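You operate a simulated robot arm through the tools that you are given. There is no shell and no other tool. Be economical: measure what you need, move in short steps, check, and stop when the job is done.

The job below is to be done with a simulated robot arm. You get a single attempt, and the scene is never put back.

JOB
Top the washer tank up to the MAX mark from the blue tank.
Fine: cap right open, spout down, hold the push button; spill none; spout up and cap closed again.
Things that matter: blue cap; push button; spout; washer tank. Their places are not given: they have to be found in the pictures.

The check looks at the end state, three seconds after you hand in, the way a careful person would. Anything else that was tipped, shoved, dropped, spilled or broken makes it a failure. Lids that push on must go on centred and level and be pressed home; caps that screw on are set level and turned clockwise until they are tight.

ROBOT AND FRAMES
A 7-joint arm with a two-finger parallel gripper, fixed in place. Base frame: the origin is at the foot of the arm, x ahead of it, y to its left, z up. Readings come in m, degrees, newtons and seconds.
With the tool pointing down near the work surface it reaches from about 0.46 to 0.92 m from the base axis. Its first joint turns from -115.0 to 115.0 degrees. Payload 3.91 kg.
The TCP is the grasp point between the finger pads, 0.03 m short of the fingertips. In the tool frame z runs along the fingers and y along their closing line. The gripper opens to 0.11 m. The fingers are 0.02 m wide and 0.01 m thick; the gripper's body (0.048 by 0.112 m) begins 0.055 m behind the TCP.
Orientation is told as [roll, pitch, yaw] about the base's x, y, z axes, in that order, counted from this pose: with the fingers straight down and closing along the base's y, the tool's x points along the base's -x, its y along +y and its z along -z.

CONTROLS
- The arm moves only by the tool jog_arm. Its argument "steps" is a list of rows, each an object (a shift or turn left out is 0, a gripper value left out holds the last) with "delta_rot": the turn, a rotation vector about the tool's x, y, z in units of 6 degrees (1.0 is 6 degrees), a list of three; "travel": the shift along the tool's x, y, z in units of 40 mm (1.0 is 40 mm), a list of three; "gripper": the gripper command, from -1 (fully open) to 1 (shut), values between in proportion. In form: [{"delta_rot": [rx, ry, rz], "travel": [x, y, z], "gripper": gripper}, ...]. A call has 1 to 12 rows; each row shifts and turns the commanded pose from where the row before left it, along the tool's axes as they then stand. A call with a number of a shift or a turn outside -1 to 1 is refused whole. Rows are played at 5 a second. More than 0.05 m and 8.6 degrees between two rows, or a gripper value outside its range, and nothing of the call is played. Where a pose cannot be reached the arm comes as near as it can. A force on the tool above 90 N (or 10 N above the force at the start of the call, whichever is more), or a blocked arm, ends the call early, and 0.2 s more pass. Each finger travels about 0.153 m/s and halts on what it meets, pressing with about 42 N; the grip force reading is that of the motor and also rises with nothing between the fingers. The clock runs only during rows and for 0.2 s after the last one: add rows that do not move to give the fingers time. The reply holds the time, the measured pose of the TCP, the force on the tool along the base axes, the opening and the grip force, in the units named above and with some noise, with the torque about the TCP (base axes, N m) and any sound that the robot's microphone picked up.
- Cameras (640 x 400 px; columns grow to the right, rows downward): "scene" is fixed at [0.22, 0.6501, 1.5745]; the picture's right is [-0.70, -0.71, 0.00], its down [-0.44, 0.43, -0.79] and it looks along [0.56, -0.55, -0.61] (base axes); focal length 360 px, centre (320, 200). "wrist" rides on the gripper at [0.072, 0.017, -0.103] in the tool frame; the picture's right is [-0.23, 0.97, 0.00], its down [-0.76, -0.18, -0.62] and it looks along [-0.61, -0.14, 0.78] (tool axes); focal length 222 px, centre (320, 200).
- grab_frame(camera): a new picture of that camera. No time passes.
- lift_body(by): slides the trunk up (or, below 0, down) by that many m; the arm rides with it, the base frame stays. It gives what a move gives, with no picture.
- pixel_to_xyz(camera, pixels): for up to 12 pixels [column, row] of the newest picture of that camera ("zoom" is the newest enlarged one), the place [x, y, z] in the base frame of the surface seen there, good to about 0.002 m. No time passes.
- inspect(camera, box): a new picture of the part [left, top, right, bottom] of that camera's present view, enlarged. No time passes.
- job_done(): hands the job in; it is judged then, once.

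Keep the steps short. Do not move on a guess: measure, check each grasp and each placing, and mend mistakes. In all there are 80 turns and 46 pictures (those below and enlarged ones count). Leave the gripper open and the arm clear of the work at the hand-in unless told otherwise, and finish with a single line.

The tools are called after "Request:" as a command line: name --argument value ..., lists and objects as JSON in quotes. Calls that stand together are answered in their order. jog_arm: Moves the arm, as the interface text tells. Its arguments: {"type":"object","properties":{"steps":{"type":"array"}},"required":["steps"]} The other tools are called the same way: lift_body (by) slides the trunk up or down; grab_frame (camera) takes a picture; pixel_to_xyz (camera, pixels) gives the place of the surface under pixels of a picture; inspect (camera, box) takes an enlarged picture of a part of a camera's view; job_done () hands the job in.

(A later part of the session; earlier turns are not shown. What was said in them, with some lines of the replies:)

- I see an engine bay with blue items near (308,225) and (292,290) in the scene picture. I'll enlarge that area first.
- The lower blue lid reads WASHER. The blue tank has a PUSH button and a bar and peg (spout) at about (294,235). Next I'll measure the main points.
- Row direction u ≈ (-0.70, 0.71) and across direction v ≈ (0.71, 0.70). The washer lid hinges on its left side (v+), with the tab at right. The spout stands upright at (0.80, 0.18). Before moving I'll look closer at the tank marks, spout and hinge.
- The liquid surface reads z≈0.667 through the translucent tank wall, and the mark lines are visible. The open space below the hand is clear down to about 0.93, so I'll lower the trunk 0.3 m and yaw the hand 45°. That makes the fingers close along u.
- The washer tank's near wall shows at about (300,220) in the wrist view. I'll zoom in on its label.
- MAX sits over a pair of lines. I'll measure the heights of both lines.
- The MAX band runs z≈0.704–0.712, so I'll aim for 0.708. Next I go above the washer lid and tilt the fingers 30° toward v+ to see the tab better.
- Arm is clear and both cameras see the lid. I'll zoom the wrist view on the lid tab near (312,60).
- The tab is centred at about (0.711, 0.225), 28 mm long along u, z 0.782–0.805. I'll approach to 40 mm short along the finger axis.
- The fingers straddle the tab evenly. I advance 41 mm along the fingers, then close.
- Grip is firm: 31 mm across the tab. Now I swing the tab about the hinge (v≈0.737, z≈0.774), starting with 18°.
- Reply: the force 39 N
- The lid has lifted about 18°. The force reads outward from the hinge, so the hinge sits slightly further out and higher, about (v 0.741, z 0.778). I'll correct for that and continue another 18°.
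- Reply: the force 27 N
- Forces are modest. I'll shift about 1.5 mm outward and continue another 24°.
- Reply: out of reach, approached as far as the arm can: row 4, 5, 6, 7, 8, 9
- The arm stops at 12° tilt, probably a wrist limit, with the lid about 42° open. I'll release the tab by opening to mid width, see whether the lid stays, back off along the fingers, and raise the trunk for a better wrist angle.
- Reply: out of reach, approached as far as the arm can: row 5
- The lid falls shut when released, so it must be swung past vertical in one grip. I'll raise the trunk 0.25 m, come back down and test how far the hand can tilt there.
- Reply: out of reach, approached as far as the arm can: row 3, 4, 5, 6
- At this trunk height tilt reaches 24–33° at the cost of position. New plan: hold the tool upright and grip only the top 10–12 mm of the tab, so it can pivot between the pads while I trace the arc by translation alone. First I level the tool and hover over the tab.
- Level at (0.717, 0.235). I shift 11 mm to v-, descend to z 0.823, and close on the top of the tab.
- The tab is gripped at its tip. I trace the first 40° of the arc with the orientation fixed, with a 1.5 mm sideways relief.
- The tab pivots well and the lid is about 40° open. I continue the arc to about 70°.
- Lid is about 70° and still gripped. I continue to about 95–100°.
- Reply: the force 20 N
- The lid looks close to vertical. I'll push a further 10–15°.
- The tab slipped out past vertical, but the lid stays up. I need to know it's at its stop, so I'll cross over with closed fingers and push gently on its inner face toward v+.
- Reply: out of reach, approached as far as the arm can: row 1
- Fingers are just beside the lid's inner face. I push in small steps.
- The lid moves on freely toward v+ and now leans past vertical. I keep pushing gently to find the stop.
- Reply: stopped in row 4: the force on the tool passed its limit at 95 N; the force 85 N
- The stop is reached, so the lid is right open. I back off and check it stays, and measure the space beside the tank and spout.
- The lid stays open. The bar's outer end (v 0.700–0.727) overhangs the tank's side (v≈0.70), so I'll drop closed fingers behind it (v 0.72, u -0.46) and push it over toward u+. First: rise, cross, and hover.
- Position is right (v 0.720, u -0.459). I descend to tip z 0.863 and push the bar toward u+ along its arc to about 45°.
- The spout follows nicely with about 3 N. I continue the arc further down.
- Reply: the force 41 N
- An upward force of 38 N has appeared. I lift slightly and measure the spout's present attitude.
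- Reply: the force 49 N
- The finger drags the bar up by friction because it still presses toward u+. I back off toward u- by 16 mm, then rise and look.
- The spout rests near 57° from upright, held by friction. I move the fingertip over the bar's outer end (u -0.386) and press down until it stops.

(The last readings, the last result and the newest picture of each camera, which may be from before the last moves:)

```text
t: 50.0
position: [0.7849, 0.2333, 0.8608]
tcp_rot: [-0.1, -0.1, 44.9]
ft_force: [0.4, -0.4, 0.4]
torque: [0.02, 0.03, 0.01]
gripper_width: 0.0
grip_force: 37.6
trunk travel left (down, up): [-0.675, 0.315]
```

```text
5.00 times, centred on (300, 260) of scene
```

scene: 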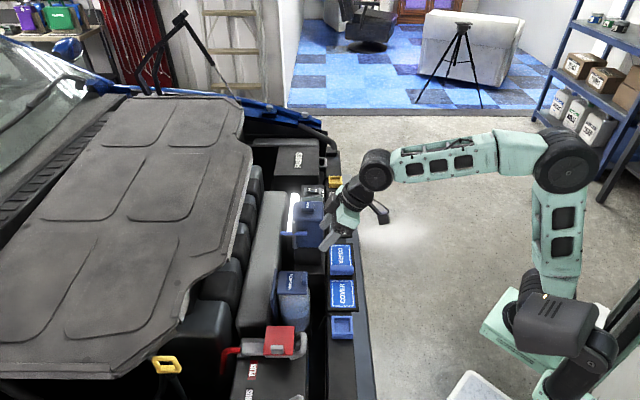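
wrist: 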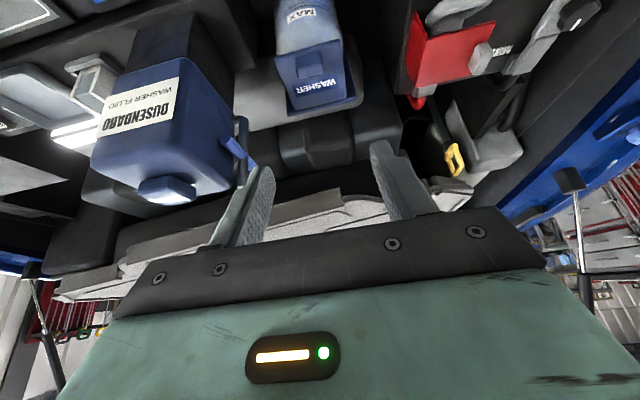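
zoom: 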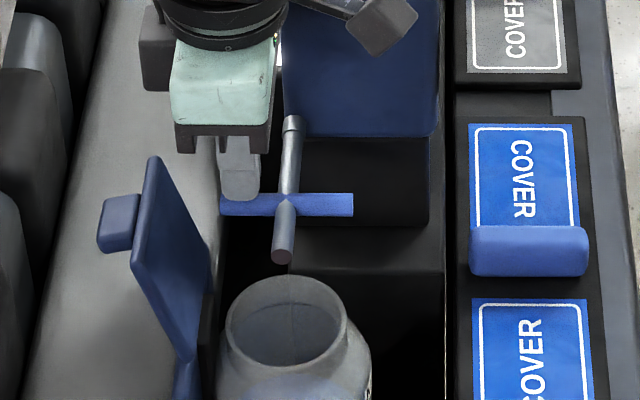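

It moves easily. I keep pressing down in small steps to find its end.

Request:
jog_arm --steps '[{"travel": [0, -0.02, 0.15]}, {"travel": [0, -0.03, 0.15]}, {"travel": [0, -0.04, 0.15]}, {"travel": [0, -0.05, 0.15]}, {}]'

Request:
inspect --camera "scene" --box '[250, 220, 350, 300]'

Request:
pixel_to_xyz --camera "zoom" --pixels '[[292, 125], [288, 180], [280, 270], [276, 290], [340, 220], [235, 290], [335, 300], [285, 285], [285, 395]]'

```text
t: 51.0
position: [0.7862, 0.2358, 0.853]
tcp_rot: [-0.1, -0.9, 45.0]
ft_force: [-15.7, -9.3, 43.2]
torque: [-0.3, 0.65, 0.07]
gripper_width: 0.0001
grip_force: 37.8
trunk travel left (down, up): [-0.675, 0.315]
stopped in row 5: the force on the tool passed its limit at 95 N (the readings are from after the stop); the commanded pose is now the measured one
```

```text
5.00 times, centred on (300, 260) of scene
```

zoom: 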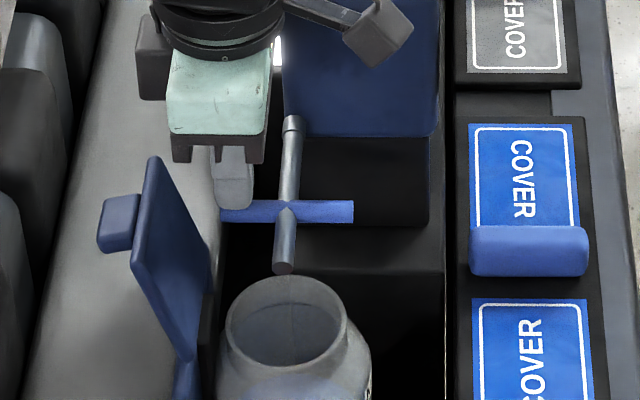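

```text
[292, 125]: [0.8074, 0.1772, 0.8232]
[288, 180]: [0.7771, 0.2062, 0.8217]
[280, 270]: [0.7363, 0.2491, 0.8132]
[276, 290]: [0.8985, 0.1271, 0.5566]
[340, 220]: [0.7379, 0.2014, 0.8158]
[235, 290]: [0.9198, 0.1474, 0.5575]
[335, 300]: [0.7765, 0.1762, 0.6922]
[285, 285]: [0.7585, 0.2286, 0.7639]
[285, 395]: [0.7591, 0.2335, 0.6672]
```

Stop reached. The spout tip is at (0.736, 0.249, 0.813), centred over the mouth. I rise clear and measure the PUSH button.

Request:
jog_arm --steps '[{"travel": [0, 0, -0.5]}, {"delta_rot": [0, 0.15, 0], "travel": [0, 0, -1]}, {"travel": [0, 0, -1]}, {"travel": [0, 0, -1]}, {}]'

Request:
inspect --camera "scene" --box '[260, 180, 360, 280]'

Request:
pixel_to_xyz --camera "scene" --pixels '[[308, 205], [303, 205], [313, 205], [308, 202], [308, 208], [305, 203], [311, 207]]'

```text
t: 52.2
position: [0.7876, 0.2352, 0.9877]
tcp_rot: [0.1, 0.4, 45.1]
ft_force: [-0.3, 0.4, -0.2]
torque: [0.01, -0.03, -0.02]
gripper_width: 0.0
grip_force: 37.6
trunk travel left (down, up): [-0.675, 0.315]
```

```text
4.00 times, centred on (310, 230) of scene
```

zoom: 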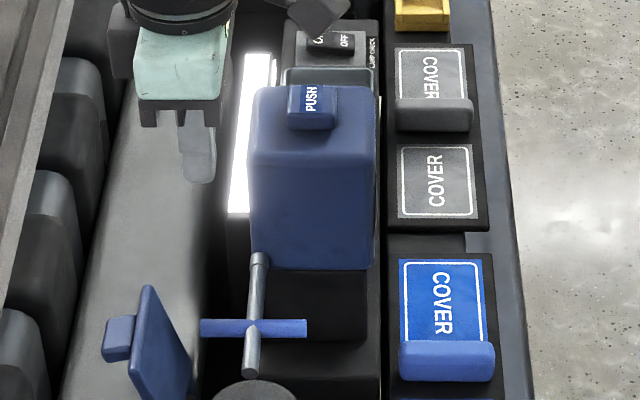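

```text
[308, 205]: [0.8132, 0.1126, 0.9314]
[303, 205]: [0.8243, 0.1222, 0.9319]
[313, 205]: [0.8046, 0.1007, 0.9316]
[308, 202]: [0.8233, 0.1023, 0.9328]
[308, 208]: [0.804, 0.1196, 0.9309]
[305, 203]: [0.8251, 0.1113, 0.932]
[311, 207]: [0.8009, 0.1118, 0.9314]
```

Button centre is ≈ (0.8135, 0.1115), top z 0.932. I move over it and descend until the tips are just above.

Request:
jog_arm --steps '[{"travel": [0, 0, -0.3]}, {"travel": [0.577, -0.882, 0]}, {"travel": [0.577, -0.882, 0]}, {"travel": [0.577, -0.882, 0]}, {"travel": [0, 0, 0.3]}, {"travel": [0, 0, 0.4]}, {}]'

Request:
inspect --camera "scene" --box '[240, 170, 370, 330]'

```text
t: 53.8
position: [0.8132, 0.111, 0.9711]
tcp_rot: [0.1, 0.4, 45.0]
ft_force: [-0.2, -0.9, -0.1]
torque: [0.0, -0.03, -0.01]
gripper_width: 0.0
grip_force: 37.3
trunk travel left (down, up): [-0.675, 0.315]
```

```text
2.50 times, centred on (305, 250) of scene
```

zoom: 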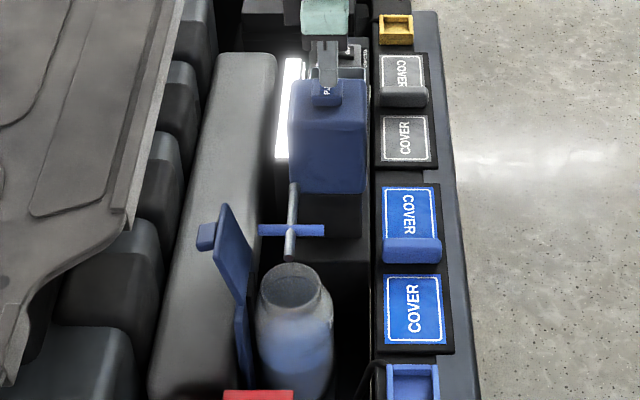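

Clear view of the tank. I make a short test press: down 13 mm, a brief hold, then up.

Request:
jog_arm --steps '[{"travel": [0, 0, 0.2]}, {"travel": [0, 0, 0.13]}, {}, {}, {"travel": [0, 0, -0.33]}, {}]'

Request:
inspect --camera "scene" --box '[270, 265, 334, 325]'

Request:
pixel_to_xyz --camera "scene" --pixels '[[295, 316], [300, 316], [298, 312], [290, 314], [302, 312], [296, 308], [300, 304]]'

```text
t: 55.2
position: [0.8128, 0.1108, 0.9713]
tcp_rot: [0.1, 0.3, 45.1]
ft_force: [-0.6, 0.7, 1.1]
torque: [0.01, 0.01, -0.03]
gripper_width: 0.0
grip_force: 38.0
trunk travel left (down, up): [-0.675, 0.315]
```

```text
6.67 times, centred on (302, 295) of scene
```

zoom: 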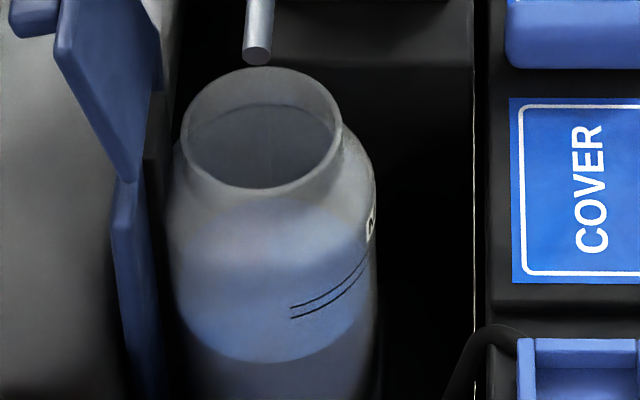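

```text
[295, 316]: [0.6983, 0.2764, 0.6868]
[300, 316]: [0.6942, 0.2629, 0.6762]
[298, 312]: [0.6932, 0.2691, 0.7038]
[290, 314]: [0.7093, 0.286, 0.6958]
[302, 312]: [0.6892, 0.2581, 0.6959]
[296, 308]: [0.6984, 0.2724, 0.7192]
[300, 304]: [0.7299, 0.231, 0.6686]
```

The level barely changed (0.668). I press again and stay down, so I can read the force and see whether it flows.

Request:
jog_arm --steps '[{"travel": [0, 0, 0.2]}, {"travel": [0, 0, 0.13]}, {}]'

Request:
inspect --camera "scene" --box '[270, 190, 334, 320]'

Request:
pixel_to_xyz --camera "scene" --pixels '[[298, 304], [300, 304], [296, 304], [298, 302], [300, 306]]'

```text
t: 56.0
position: [0.8137, 0.1123, 0.9586]
tcp_rot: [0.0, 0.4, 45.1]
ft_force: [0.6, 0.7, 2.8]
torque: [0.04, -0.04, -0.02]
gripper_width: 0.0
grip_force: 37.5
trunk travel left (down, up): [-0.675, 0.315]
```

```text
3.08 times, centred on (302, 255) of scene
```

zoom: 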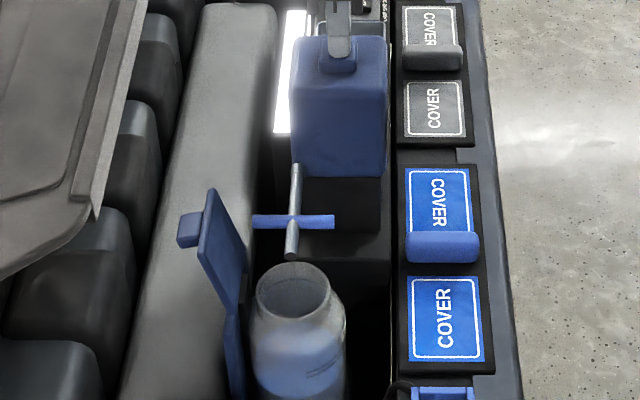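

```text
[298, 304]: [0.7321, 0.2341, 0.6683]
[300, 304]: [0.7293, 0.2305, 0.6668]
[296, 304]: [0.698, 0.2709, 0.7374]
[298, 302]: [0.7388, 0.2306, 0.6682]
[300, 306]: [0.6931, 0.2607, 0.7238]
```

Only 2.8 N and 4 mm in, with no stream. I press deeper in 2 mm steps.

Request:
jog_arm --steps '[{"travel": [0, 0, 0.06]}, {"travel": [0, 0, 0.06]}, {}]'

Request:
inspect --camera "scene" --box '[270, 240, 334, 320]'

Request:
pixel_to_xyz --camera "scene" --pixels '[[298, 304], [300, 304], [299, 302], [298, 302], [298, 300], [300, 308]]'

```text
t: 56.8
position: [0.8135, 0.1121, 0.9547]
tcp_rot: [0.1, 0.4, 45.1]
ft_force: [1.6, -0.2, 8.8]
torque: [0.02, -0.06, 0.02]
gripper_width: 0.0
grip_force: 37.7
trunk travel left (down, up): [-0.675, 0.315]
heard: click
```

```text
5.00 times, centred on (302, 280) of scene
```

zoom: 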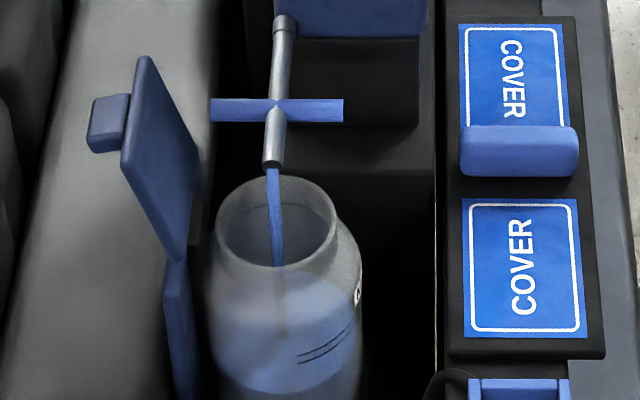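

```text
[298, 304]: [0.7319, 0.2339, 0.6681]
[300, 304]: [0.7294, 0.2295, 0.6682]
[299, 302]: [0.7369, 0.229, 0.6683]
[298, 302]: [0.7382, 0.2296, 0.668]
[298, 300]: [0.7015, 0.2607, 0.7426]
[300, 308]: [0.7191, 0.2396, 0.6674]
```

A click, and a clean stream goes into the mouth. I hold about 1.8 s and then read the level; few pictures remain, so I'll spend them carefully.

Request:
jog_arm --steps '[{}, {}, {}, {}, {}, {}, {}, {}]'

Request:
inspect --camera "scene" --box '[270, 240, 334, 320]'

Request:
pixel_to_xyz --camera "scene" --pixels '[[298, 304], [300, 304], [302, 304], [302, 302], [299, 308], [300, 308], [302, 308], [304, 304]]'

```text
t: 58.6
position: [0.8136, 0.1122, 0.9543]
tcp_rot: [0.1, 0.3, 45.0]
ft_force: [3.2, -0.4, 11.7]
torque: [0.04, -0.18, -0.02]
gripper_width: 0.0001
grip_force: 37.9
trunk travel left (down, up): [-0.675, 0.315]
```

```text
5.00 times, centred on (302, 280) of scene
```

zoom: 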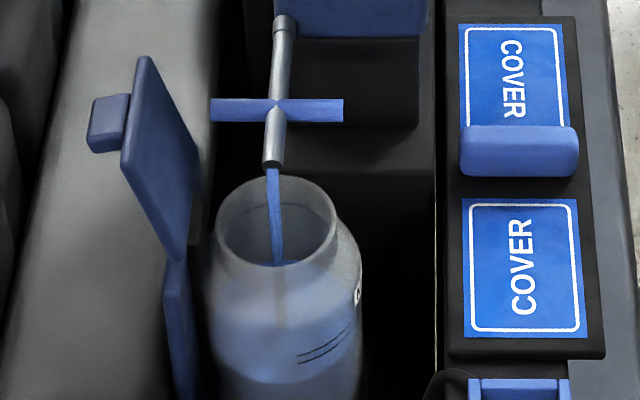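

```text
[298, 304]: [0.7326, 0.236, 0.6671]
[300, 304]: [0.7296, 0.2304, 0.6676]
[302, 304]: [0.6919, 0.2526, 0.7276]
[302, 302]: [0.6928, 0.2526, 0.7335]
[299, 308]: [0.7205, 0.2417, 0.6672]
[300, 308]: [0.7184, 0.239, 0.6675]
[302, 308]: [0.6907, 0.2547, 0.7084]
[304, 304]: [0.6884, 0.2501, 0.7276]
```

The picture shows the level has risen, but "scene" coordinates refer to an older frame. I'll read the level through the zoom picture instead.

Request:
pixel_to_xyz --camera "zoom" --pixels '[[290, 310], [290, 330], [270, 330], [250, 310], [300, 310], [270, 300], [230, 300], [260, 370], [295, 262], [330, 330], [300, 365], [285, 350]]'

```text
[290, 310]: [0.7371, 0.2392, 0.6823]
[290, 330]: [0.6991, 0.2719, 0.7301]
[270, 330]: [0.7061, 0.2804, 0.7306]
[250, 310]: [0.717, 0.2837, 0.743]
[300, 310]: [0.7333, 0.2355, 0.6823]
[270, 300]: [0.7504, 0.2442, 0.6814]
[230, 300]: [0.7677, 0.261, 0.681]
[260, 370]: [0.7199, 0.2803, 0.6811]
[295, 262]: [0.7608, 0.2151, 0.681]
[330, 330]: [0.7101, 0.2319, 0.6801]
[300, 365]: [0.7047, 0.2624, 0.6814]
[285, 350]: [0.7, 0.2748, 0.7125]
```

Level is 0.6815, from 0.6675 at the start, so the rate is about 6–7 mm/s. Reaching about 0.707 takes roughly 3.8 s more: 2.6 s now, then 1.2 s and release.

Request:
jog_arm --steps '[{}, {}, {}, {}, {}, {}, {}, {}, {}, {}, {}, {}]'

Request:
jog_arm --steps '[{}, {}, {}, {}, {}, {}, {"travel": [0, 0, -0.5]}, {"travel": [0, 0, -0.5]}, {}, {}]'

Request:
inspect --camera "scene" --box '[270, 240, 334, 320]'

Request:
pixel_to_xyz --camera "zoom" --pixels '[[290, 310], [300, 310], [270, 300], [230, 300], [300, 300], [290, 290], [260, 300], [290, 340], [330, 300], [295, 262]]'

```text
t: 61.2
position: [0.8151, 0.1122, 0.9544]
tcp_rot: [0.1, 0.4, 45.2]
ft_force: [3.9, -0.7, 13.8]
torque: [0.04, -0.2, -0.03]
gripper_width: 0.0
grip_force: 37.7
trunk travel left (down, up): [-0.675, 0.315]
```

```text
t: 63.4
position: [0.8128, 0.1126, 0.993]
tcp_rot: [0.1, 0.4, 45.2]
ft_force: [-0.6, 0.6, -0.9]
torque: [0.0, 0.0, -0.03]
gripper_width: 0.0
grip_force: 36.7
trunk travel left (down, up): [-0.675, 0.315]
```

```text
5.00 times, centred on (302, 280) of scene
```

zoom: 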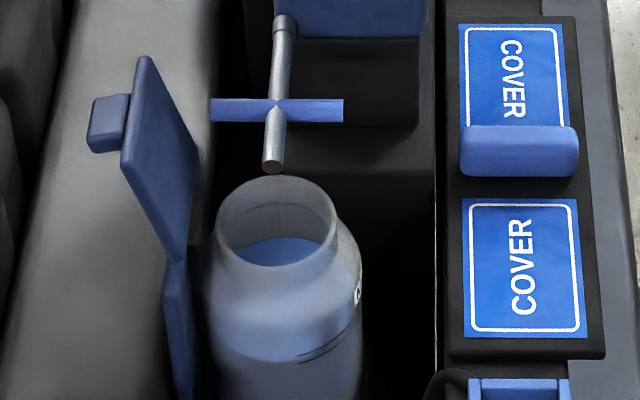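

```text
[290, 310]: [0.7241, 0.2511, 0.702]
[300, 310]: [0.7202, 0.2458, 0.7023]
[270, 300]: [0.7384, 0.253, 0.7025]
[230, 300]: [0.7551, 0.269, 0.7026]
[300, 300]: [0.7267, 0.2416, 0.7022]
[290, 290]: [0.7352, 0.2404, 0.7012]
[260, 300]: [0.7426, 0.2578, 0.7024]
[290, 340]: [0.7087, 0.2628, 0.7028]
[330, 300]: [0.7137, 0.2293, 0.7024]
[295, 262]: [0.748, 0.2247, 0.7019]
```

Level is 0.7023, rate 5.3 mm/s, nothing spilled. It needs about 5.5 mm more, so I press for about 1.05 s and release.

Request:
jog_arm --steps '[{"travel": [0, 0, 0.5]}, {"travel": [0, 0, 0.5]}, {}, {}, {}, {}, {}, {"travel": [0, 0, -0.5]}, {"travel": [0, 0, -0.5]}, {}, {}, {}]'

Request:
inspect --camera "scene" --box '[270, 240, 334, 320]'

Request:
pixel_to_xyz --camera "zoom" --pixels '[[290, 310], [300, 310], [270, 300], [230, 300], [300, 300], [260, 300], [290, 335], [330, 300]]'

```text
t: 66.0
position: [0.8123, 0.112, 0.9938]
tcp_rot: [0.1, 0.3, 45.0]
ft_force: [0.0, -0.2, -0.5]
torque: [0.01, 0.01, -0.02]
gripper_width: 0.0
grip_force: 37.9
trunk travel left (down, up): [-0.675, 0.315]
heard: click
```

```text
5.00 times, centred on (302, 280) of scene
```

zoom: 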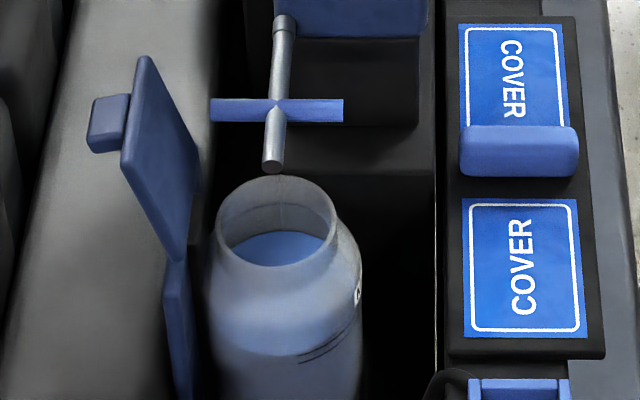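

```text
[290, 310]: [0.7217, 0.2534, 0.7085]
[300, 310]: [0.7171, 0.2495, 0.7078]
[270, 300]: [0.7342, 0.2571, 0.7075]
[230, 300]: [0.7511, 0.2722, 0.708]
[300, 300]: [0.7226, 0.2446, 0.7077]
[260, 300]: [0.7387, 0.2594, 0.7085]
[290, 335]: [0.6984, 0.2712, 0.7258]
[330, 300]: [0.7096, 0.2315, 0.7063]
```

Level is 0.708, in the middle of the MAX band, with the button released. To raise the spout, I'll grip the bar's outer end (v 0.719, u -0.387) with the fingers straddling it along u. First move over it with fingers opened.

Request:
jog_arm --steps '[{"travel": [-0.545, 0.9, 0], "gripper": -0.2}, {"travel": [-0.545, 0.9, 0]}, {"travel": [-0.545, 0.905, 0]}, {"travel": [0, 0, 0.9]}, {"travel": [0, 0, 0.9]}, {"travel": [0, 0, 0.4]}, {}]'

```text
t: 67.6
position: [0.7809, 0.2347, 0.9043]
tcp_rot: [0.0, 0.4, 45.1]
ft_force: [0.2, -0.9, -0.6]
torque: [0.03, -0.01, -0.01]
gripper_width: 0.0661
grip_force: 0.1
trunk travel left (down, up): [-0.675, 0.315]
```

Position v 0.718, u -0.386, as planned. I descend 72 mm and close on the bar.

Request:
jog_arm --steps '[{"travel": [0, 0, 0.6]}, {"travel": [0, 0, 0.6]}, {"travel": [0, 0, 0.6]}, {}, {"gripper": 0.5}, {"gripper": 1}, {"gripper": 1}, {"gripper": 1}]'

```text
t: 69.4
position: [0.7802, 0.2363, 0.8321]
tcp_rot: [0.2, 0.5, 45.2]
ft_force: [-8.8, 5.7, -2.2]
torque: [0.1, 0.16, -0.08]
gripper_width: 0.012
grip_force: 44.8
trunk travel left (down, up): [-0.675, 0.315]
```

The bar is gripped (12 mm). I trace the arc upward, first half.

Request:
jog_arm --steps '[{"travel": [0.0, 0.03, -0.277]}, {"travel": [0, -0.053, -0.272]}, {"travel": [0, -0.108, -0.255]}, {"travel": [0, -0.16, -0.228]}, {"travel": [0, -0.203, -0.188]}, {}]'

```text
t: 70.8
position: [0.7962, 0.2208, 0.8818]
tcp_rot: [0.2, 0.5, 45.0]
ft_force: [-7.5, 2.3, 2.9]
torque: [-0.25, 0.61, -0.05]
gripper_width: 0.0121
grip_force: 45.0
trunk travel left (down, up): [-0.675, 0.315]
```

Still gripped with low forces. I trace the second half to upright, with a small overpush.

Request:
jog_arm --steps '[{"travel": [0, -0.238, -0.142]}, {"travel": [0, -0.262, -0.09]}, {"travel": [0, -0.228, -0.032]}, {"travel": [0, -0.08, 0]}, {"travel": [0, -0.06, 0]}, {}]'

```text
t: 72.2
position: [0.8215, 0.1948, 0.8932]
tcp_rot: [0.0, 0.4, 45.2]
ft_force: [-1.4, 2.3, 4.0]
torque: [0.07, 0.26, -0.07]
gripper_width: 0.012
grip_force: 45.4
trunk travel left (down, up): [-0.675, 0.315]
```

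u is -0.443, near the original place, with no stop felt yet. I nudge on toward u- a little to find the end stop.

Request:
jog_arm --steps '[{"travel": [0, -0.05, 0]}, {"travel": [0, -0.05, 0]}, {}]'

```text
t: 73.0
position: [0.8214, 0.195, 0.8921]
tcp_rot: [0.4, 0.4, 45.1]
ft_force: [-16.4, 9.7, 8.9]
torque: [0.39, 0.24, -0.1]
gripper_width: 0.0117
grip_force: 45.4
trunk travel left (down, up): [-0.675, 0.315]
```

The stop is felt at upright, so the spout is up. I release, rise, move over the washer mouth, close the fingers, and lower the trunk 0.1 m for more reach toward v+.

Request:
jog_arm --steps '[{"travel": [0, 0.03, 0], "gripper": 0.3}, {"gripper": 0.1}, {}, {"travel": [0, 0, -0.9]}, {"travel": [0, 0, -0.9]}, {"travel": [0, 0, -0.9]}, {"travel": [0.117, 0.8, 0], "gripper": 1}, {"travel": [0.117, 0.8, 0]}, {"travel": [0.117, 0.8, 0]}, {"travel": [0.117, 0.8, 0]}, {}]'

Request:
lift_body --by -0.1

Request:
inspect --camera "scene" --box '[250, 200, 350, 300]'

Request:
pixel_to_xyz --camera "zoom" --pixels '[[155, 160], [145, 165], [170, 190], [205, 245], [185, 300], [110, 210], [130, 190], [140, 220]]'

```text
t: 75.4
position: [0.7219, 0.2712, 1.0009]
tcp_rot: [0.1, 0.4, 45.0]
ft_force: [-0.8, -0.5, -0.2]
torque: [0.01, 0.04, 0.0]
gripper_width: 0.0
grip_force: 37.8
trunk travel left (down, up): [-0.675, 0.315]
```

```text
t: 76.8
position: [0.7203, 0.2709, 0.9003]
tcp_rot: [0.1, 0.4, 45.0]
ft_force: [0.2, -0.8, 0.0]
torque: [0.0, 0.0, 0.01]
gripper_width: 0.0
grip_force: 37.4
trunk travel left (down, up): [-0.575, 0.415]
```

```text
4.00 times, centred on (300, 250) of scene
```

zoom: 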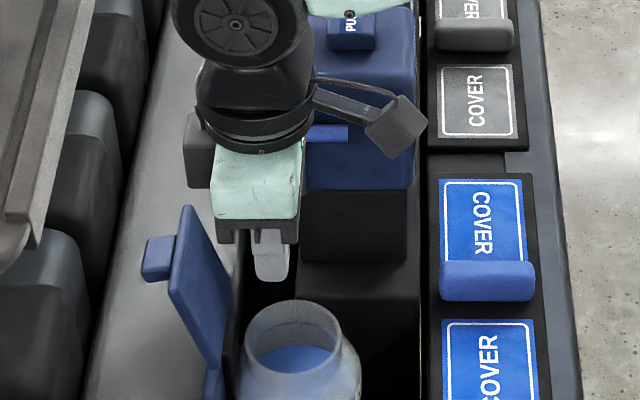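

```text
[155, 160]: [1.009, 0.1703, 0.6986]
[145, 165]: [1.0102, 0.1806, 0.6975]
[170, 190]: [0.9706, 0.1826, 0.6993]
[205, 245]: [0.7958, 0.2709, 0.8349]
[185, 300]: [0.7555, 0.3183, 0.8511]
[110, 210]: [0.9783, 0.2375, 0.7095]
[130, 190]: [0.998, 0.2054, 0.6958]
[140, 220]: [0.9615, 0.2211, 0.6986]
```

The spout bar is back at its original height (row 233). I measure the lid's outer edge and tab in this picture.

Request:
pixel_to_xyz --camera "zoom" --pixels '[[183, 210], [172, 285], [176, 250], [155, 245], [160, 270], [148, 265], [170, 270], [325, 133], [200, 340]]'

```text
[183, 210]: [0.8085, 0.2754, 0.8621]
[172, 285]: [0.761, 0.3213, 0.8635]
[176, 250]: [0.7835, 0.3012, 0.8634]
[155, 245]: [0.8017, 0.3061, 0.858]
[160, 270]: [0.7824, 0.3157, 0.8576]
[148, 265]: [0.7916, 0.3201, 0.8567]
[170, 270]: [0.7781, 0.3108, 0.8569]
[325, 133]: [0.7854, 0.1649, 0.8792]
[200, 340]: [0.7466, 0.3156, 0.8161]
```

The spout is confirmed at its original upright place. For a gentle close I'll grip the tab again (v≈0.78, u≈-0.343, z≈0.85) and trace the arc back.

Request:
jog_arm --steps '[{"travel": [0, 0, -0.4], "gripper": -0.2}, {"travel": [-0.5, -0.32, 0]}, {"travel": [-0.5, -0.32, 0]}, {"travel": [-0.5, 0, 0]}, {"travel": [-0.5, 0, 0]}, {}]'

```text
t: 78.2
position: [0.7897, 0.306, 0.9152]
tcp_rot: [0.1, 0.4, 45.0]
ft_force: [-0.2, -0.1, 0.9]
torque: [-0.01, -0.01, -0.04]
gripper_width: 0.0662
grip_force: 0.1
out of reach, approached as far as the arm can: row 5
trunk travel left (down, up): [-0.575, 0.415]
```

Reach is just limited at this height (v 0.775). I descend to z 0.872, ease out 6 mm, and close.

Request:
jog_arm --steps '[{"travel": [0, 0, 0.5]}, {"travel": [-0.15, -0.03, 0.58]}, {}, {"gripper": 0.3}, {"gripper": 0.8}, {"gripper": 0.8}, {"gripper": 0.8}]'

```text
t: 79.8
position: [0.7939, 0.308, 0.8695]
tcp_rot: [0.1, 0.7, 45.0]
ft_force: [3.7, -10.4, -17.3]
torque: [-0.12, -0.41, 0.0]
gripper_width: 0.0316
grip_force: 45.0
trunk travel left (down, up): [-0.575, 0.415]
```

The tab is gripped (31.6 mm). I trace the arc back, first half over the top.

Request:
jog_arm --steps '[{"travel": [0.1463, 0, -0.0675]}, {"travel": [0.1463, 0, -0.0675]}, {"travel": [0.165, 0, -0.0437]}, {"travel": [0.165, 0, -0.0437]}, {"travel": [0.1687, 0, -0.015]}, {"travel": [0.1687, 0, -0.015]}, {"travel": [0.1687, 0, 0.015]}, {"travel": [0.1687, 0, 0.015]}, {}]'

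```text
t: 81.8
position: [0.76, 0.271, 0.8828]
tcp_rot: [0.1, 0.0, 45.0]
ft_force: [28.6, -5.4, -1.9]
torque: [0.72, -1.57, 0.23]
gripper_width: 0.0316
grip_force: 45.5
trunk travel left (down, up): [-0.575, 0.415]
```

Still gripped. I relieve the small sideways load and continue down the other side.

Request:
jog_arm --steps '[{"travel": [0.165, -0.04, 0.0437]}, {"travel": [0.165, 0, 0.0437]}, {"travel": [0.154, 0, 0.0725]}, {"travel": [0.154, 0, 0.0725]}, {"travel": [0.139, 0, 0.096]}, {"travel": [0.139, 0, 0.096]}, {"travel": [0.121, 0, 0.121]}, {"travel": [0.121, 0, 0.121]}, {}]'

```text
t: 83.8
position: [0.7254, 0.2379, 0.8559]
tcp_rot: [0.1, 0.3, 45.1]
ft_force: [20.5, 0.9, 7.7]
torque: [0.88, -1.39, 0.05]
gripper_width: 0.0315
grip_force: 44.9
trunk travel left (down, up): [-0.575, 0.415]
```

Lid is about 25° from closed. I finish the arc to the closed position.

Request:
jog_arm --steps '[{"travel": [0.096, -0.02, 0.139]}, {"travel": [0.096, 0, 0.139]}, {"travel": [0.0725, 0, 0.154]}, {"travel": [0.0725, 0, 0.154]}, {"travel": [0.025, 0, 0.08]}, {"travel": [0.025, 0, 0.08]}, {}]'

```text
t: 85.4
position: [0.7137, 0.2264, 0.8249]
tcp_rot: [0.1, 0.4, 45.1]
ft_force: [-1.3, -4.0, 16.5]
torque: [0.79, -0.89, -0.05]
gripper_width: 0.0314
grip_force: 44.6
trunk travel left (down, up): [-0.575, 0.415]
```

Height matches the closed grip height. I release, rise 25 mm, close the fingers, and press down on the tab top to seat the lid.

Request:
jog_arm --steps '[{"gripper": 0.1}, {"gripper": 0.1}, {}, {"travel": [0, 0, -0.7]}, {"gripper": 1}, {"gripper": 1}, {"gripper": 1}, {"travel": [0.08, 0, 0.2]}, {"travel": [0, 0, 0.15]}, {"travel": [0, 0, 0.1]}, {}]'

```text
t: 87.8
position: [0.7125, 0.2248, 0.8357]
tcp_rot: [0.2, 0.3, 45.0]
ft_force: [-2.4, -1.9, 7.2]
torque: [-0.02, 0.04, 0.03]
gripper_width: 0.0001
grip_force: 37.8
trunk travel left (down, up): [-0.575, 0.415]
```

Contact is on the tab at 7 N (z 0.8357, so tip 0.8057). I press a little harder, then withdraw upward and clear.

Request:
jog_arm --steps '[{"travel": [0, 0, 0.04]}, {"travel": [0, 0, 0.04]}, {}]'

Request:
jog_arm --steps '[{"travel": [0, 0, -0.5]}, {"travel": [0, 0, -1]}, {"travel": [0, 0, -1]}, {"travel": [0, 0, -1]}, {"travel": [1, 0, -0.5], "gripper": -1}, {"travel": [1, 0, 0]}, {"travel": [1, 0, 0]}, {"travel": [1, 0, 0]}, {"travel": [1, 0, 0]}, {}]'

Request:
inspect --camera "scene" --box '[230, 180, 390, 320]'

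```text
t: 88.6
position: [0.7121, 0.2232, 0.8333]
tcp_rot: [0.1, 0.1, 44.9]
ft_force: [-6.6, -8.1, 31.9]
torque: [-0.1, -0.02, -0.01]
gripper_width: 0.0
grip_force: 37.5
trunk travel left (down, up): [-0.575, 0.415]
```

```text
t: 90.8
position: [0.5728, 0.0834, 0.9913]
tcp_rot: [0.1, 0.5, 45.1]
ft_force: [-0.3, 0.1, -0.4]
torque: [-0.01, 0.02, -0.01]
gripper_width: 0.1101
grip_force: 0.1
trunk travel left (down, up): [-0.575, 0.415]
```

```text
2.86 times, centred on (310, 250) of scene
```

zoom: 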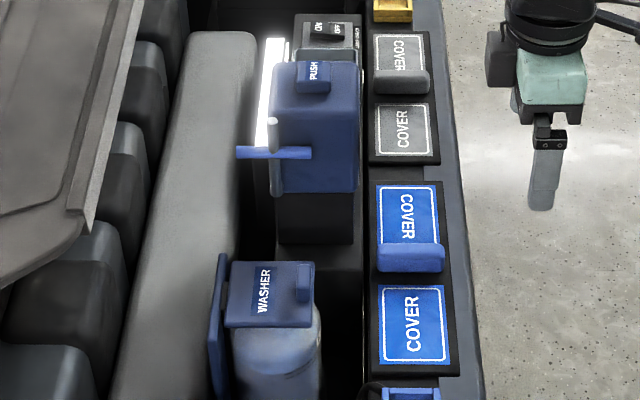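

Request:
pixel_to_xyz --camera "zoom" --pixels '[[240, 270], [285, 315], [240, 315], [303, 270], [272, 122], [245, 152], [305, 152], [275, 190], [313, 70]]'

```text
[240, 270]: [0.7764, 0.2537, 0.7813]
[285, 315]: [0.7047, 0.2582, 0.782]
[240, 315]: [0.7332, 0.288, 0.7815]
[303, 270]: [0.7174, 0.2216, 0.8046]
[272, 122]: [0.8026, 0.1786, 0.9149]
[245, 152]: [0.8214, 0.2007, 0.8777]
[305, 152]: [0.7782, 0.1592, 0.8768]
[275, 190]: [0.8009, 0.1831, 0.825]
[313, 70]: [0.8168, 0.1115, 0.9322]
```

The lid is flat (z 0.7815 across, tab 0.8046), the spout is upright at its original place, the button is up, the level is 0.708 within the MAX band, and the arm is clear with the gripper open.

Request:
job_done

```text
The job is handed in.
```

The washer tank is filled to the MAX mark with no spill seen; the spout is back up, the cap is closed and pressed home, and the job is handed in.
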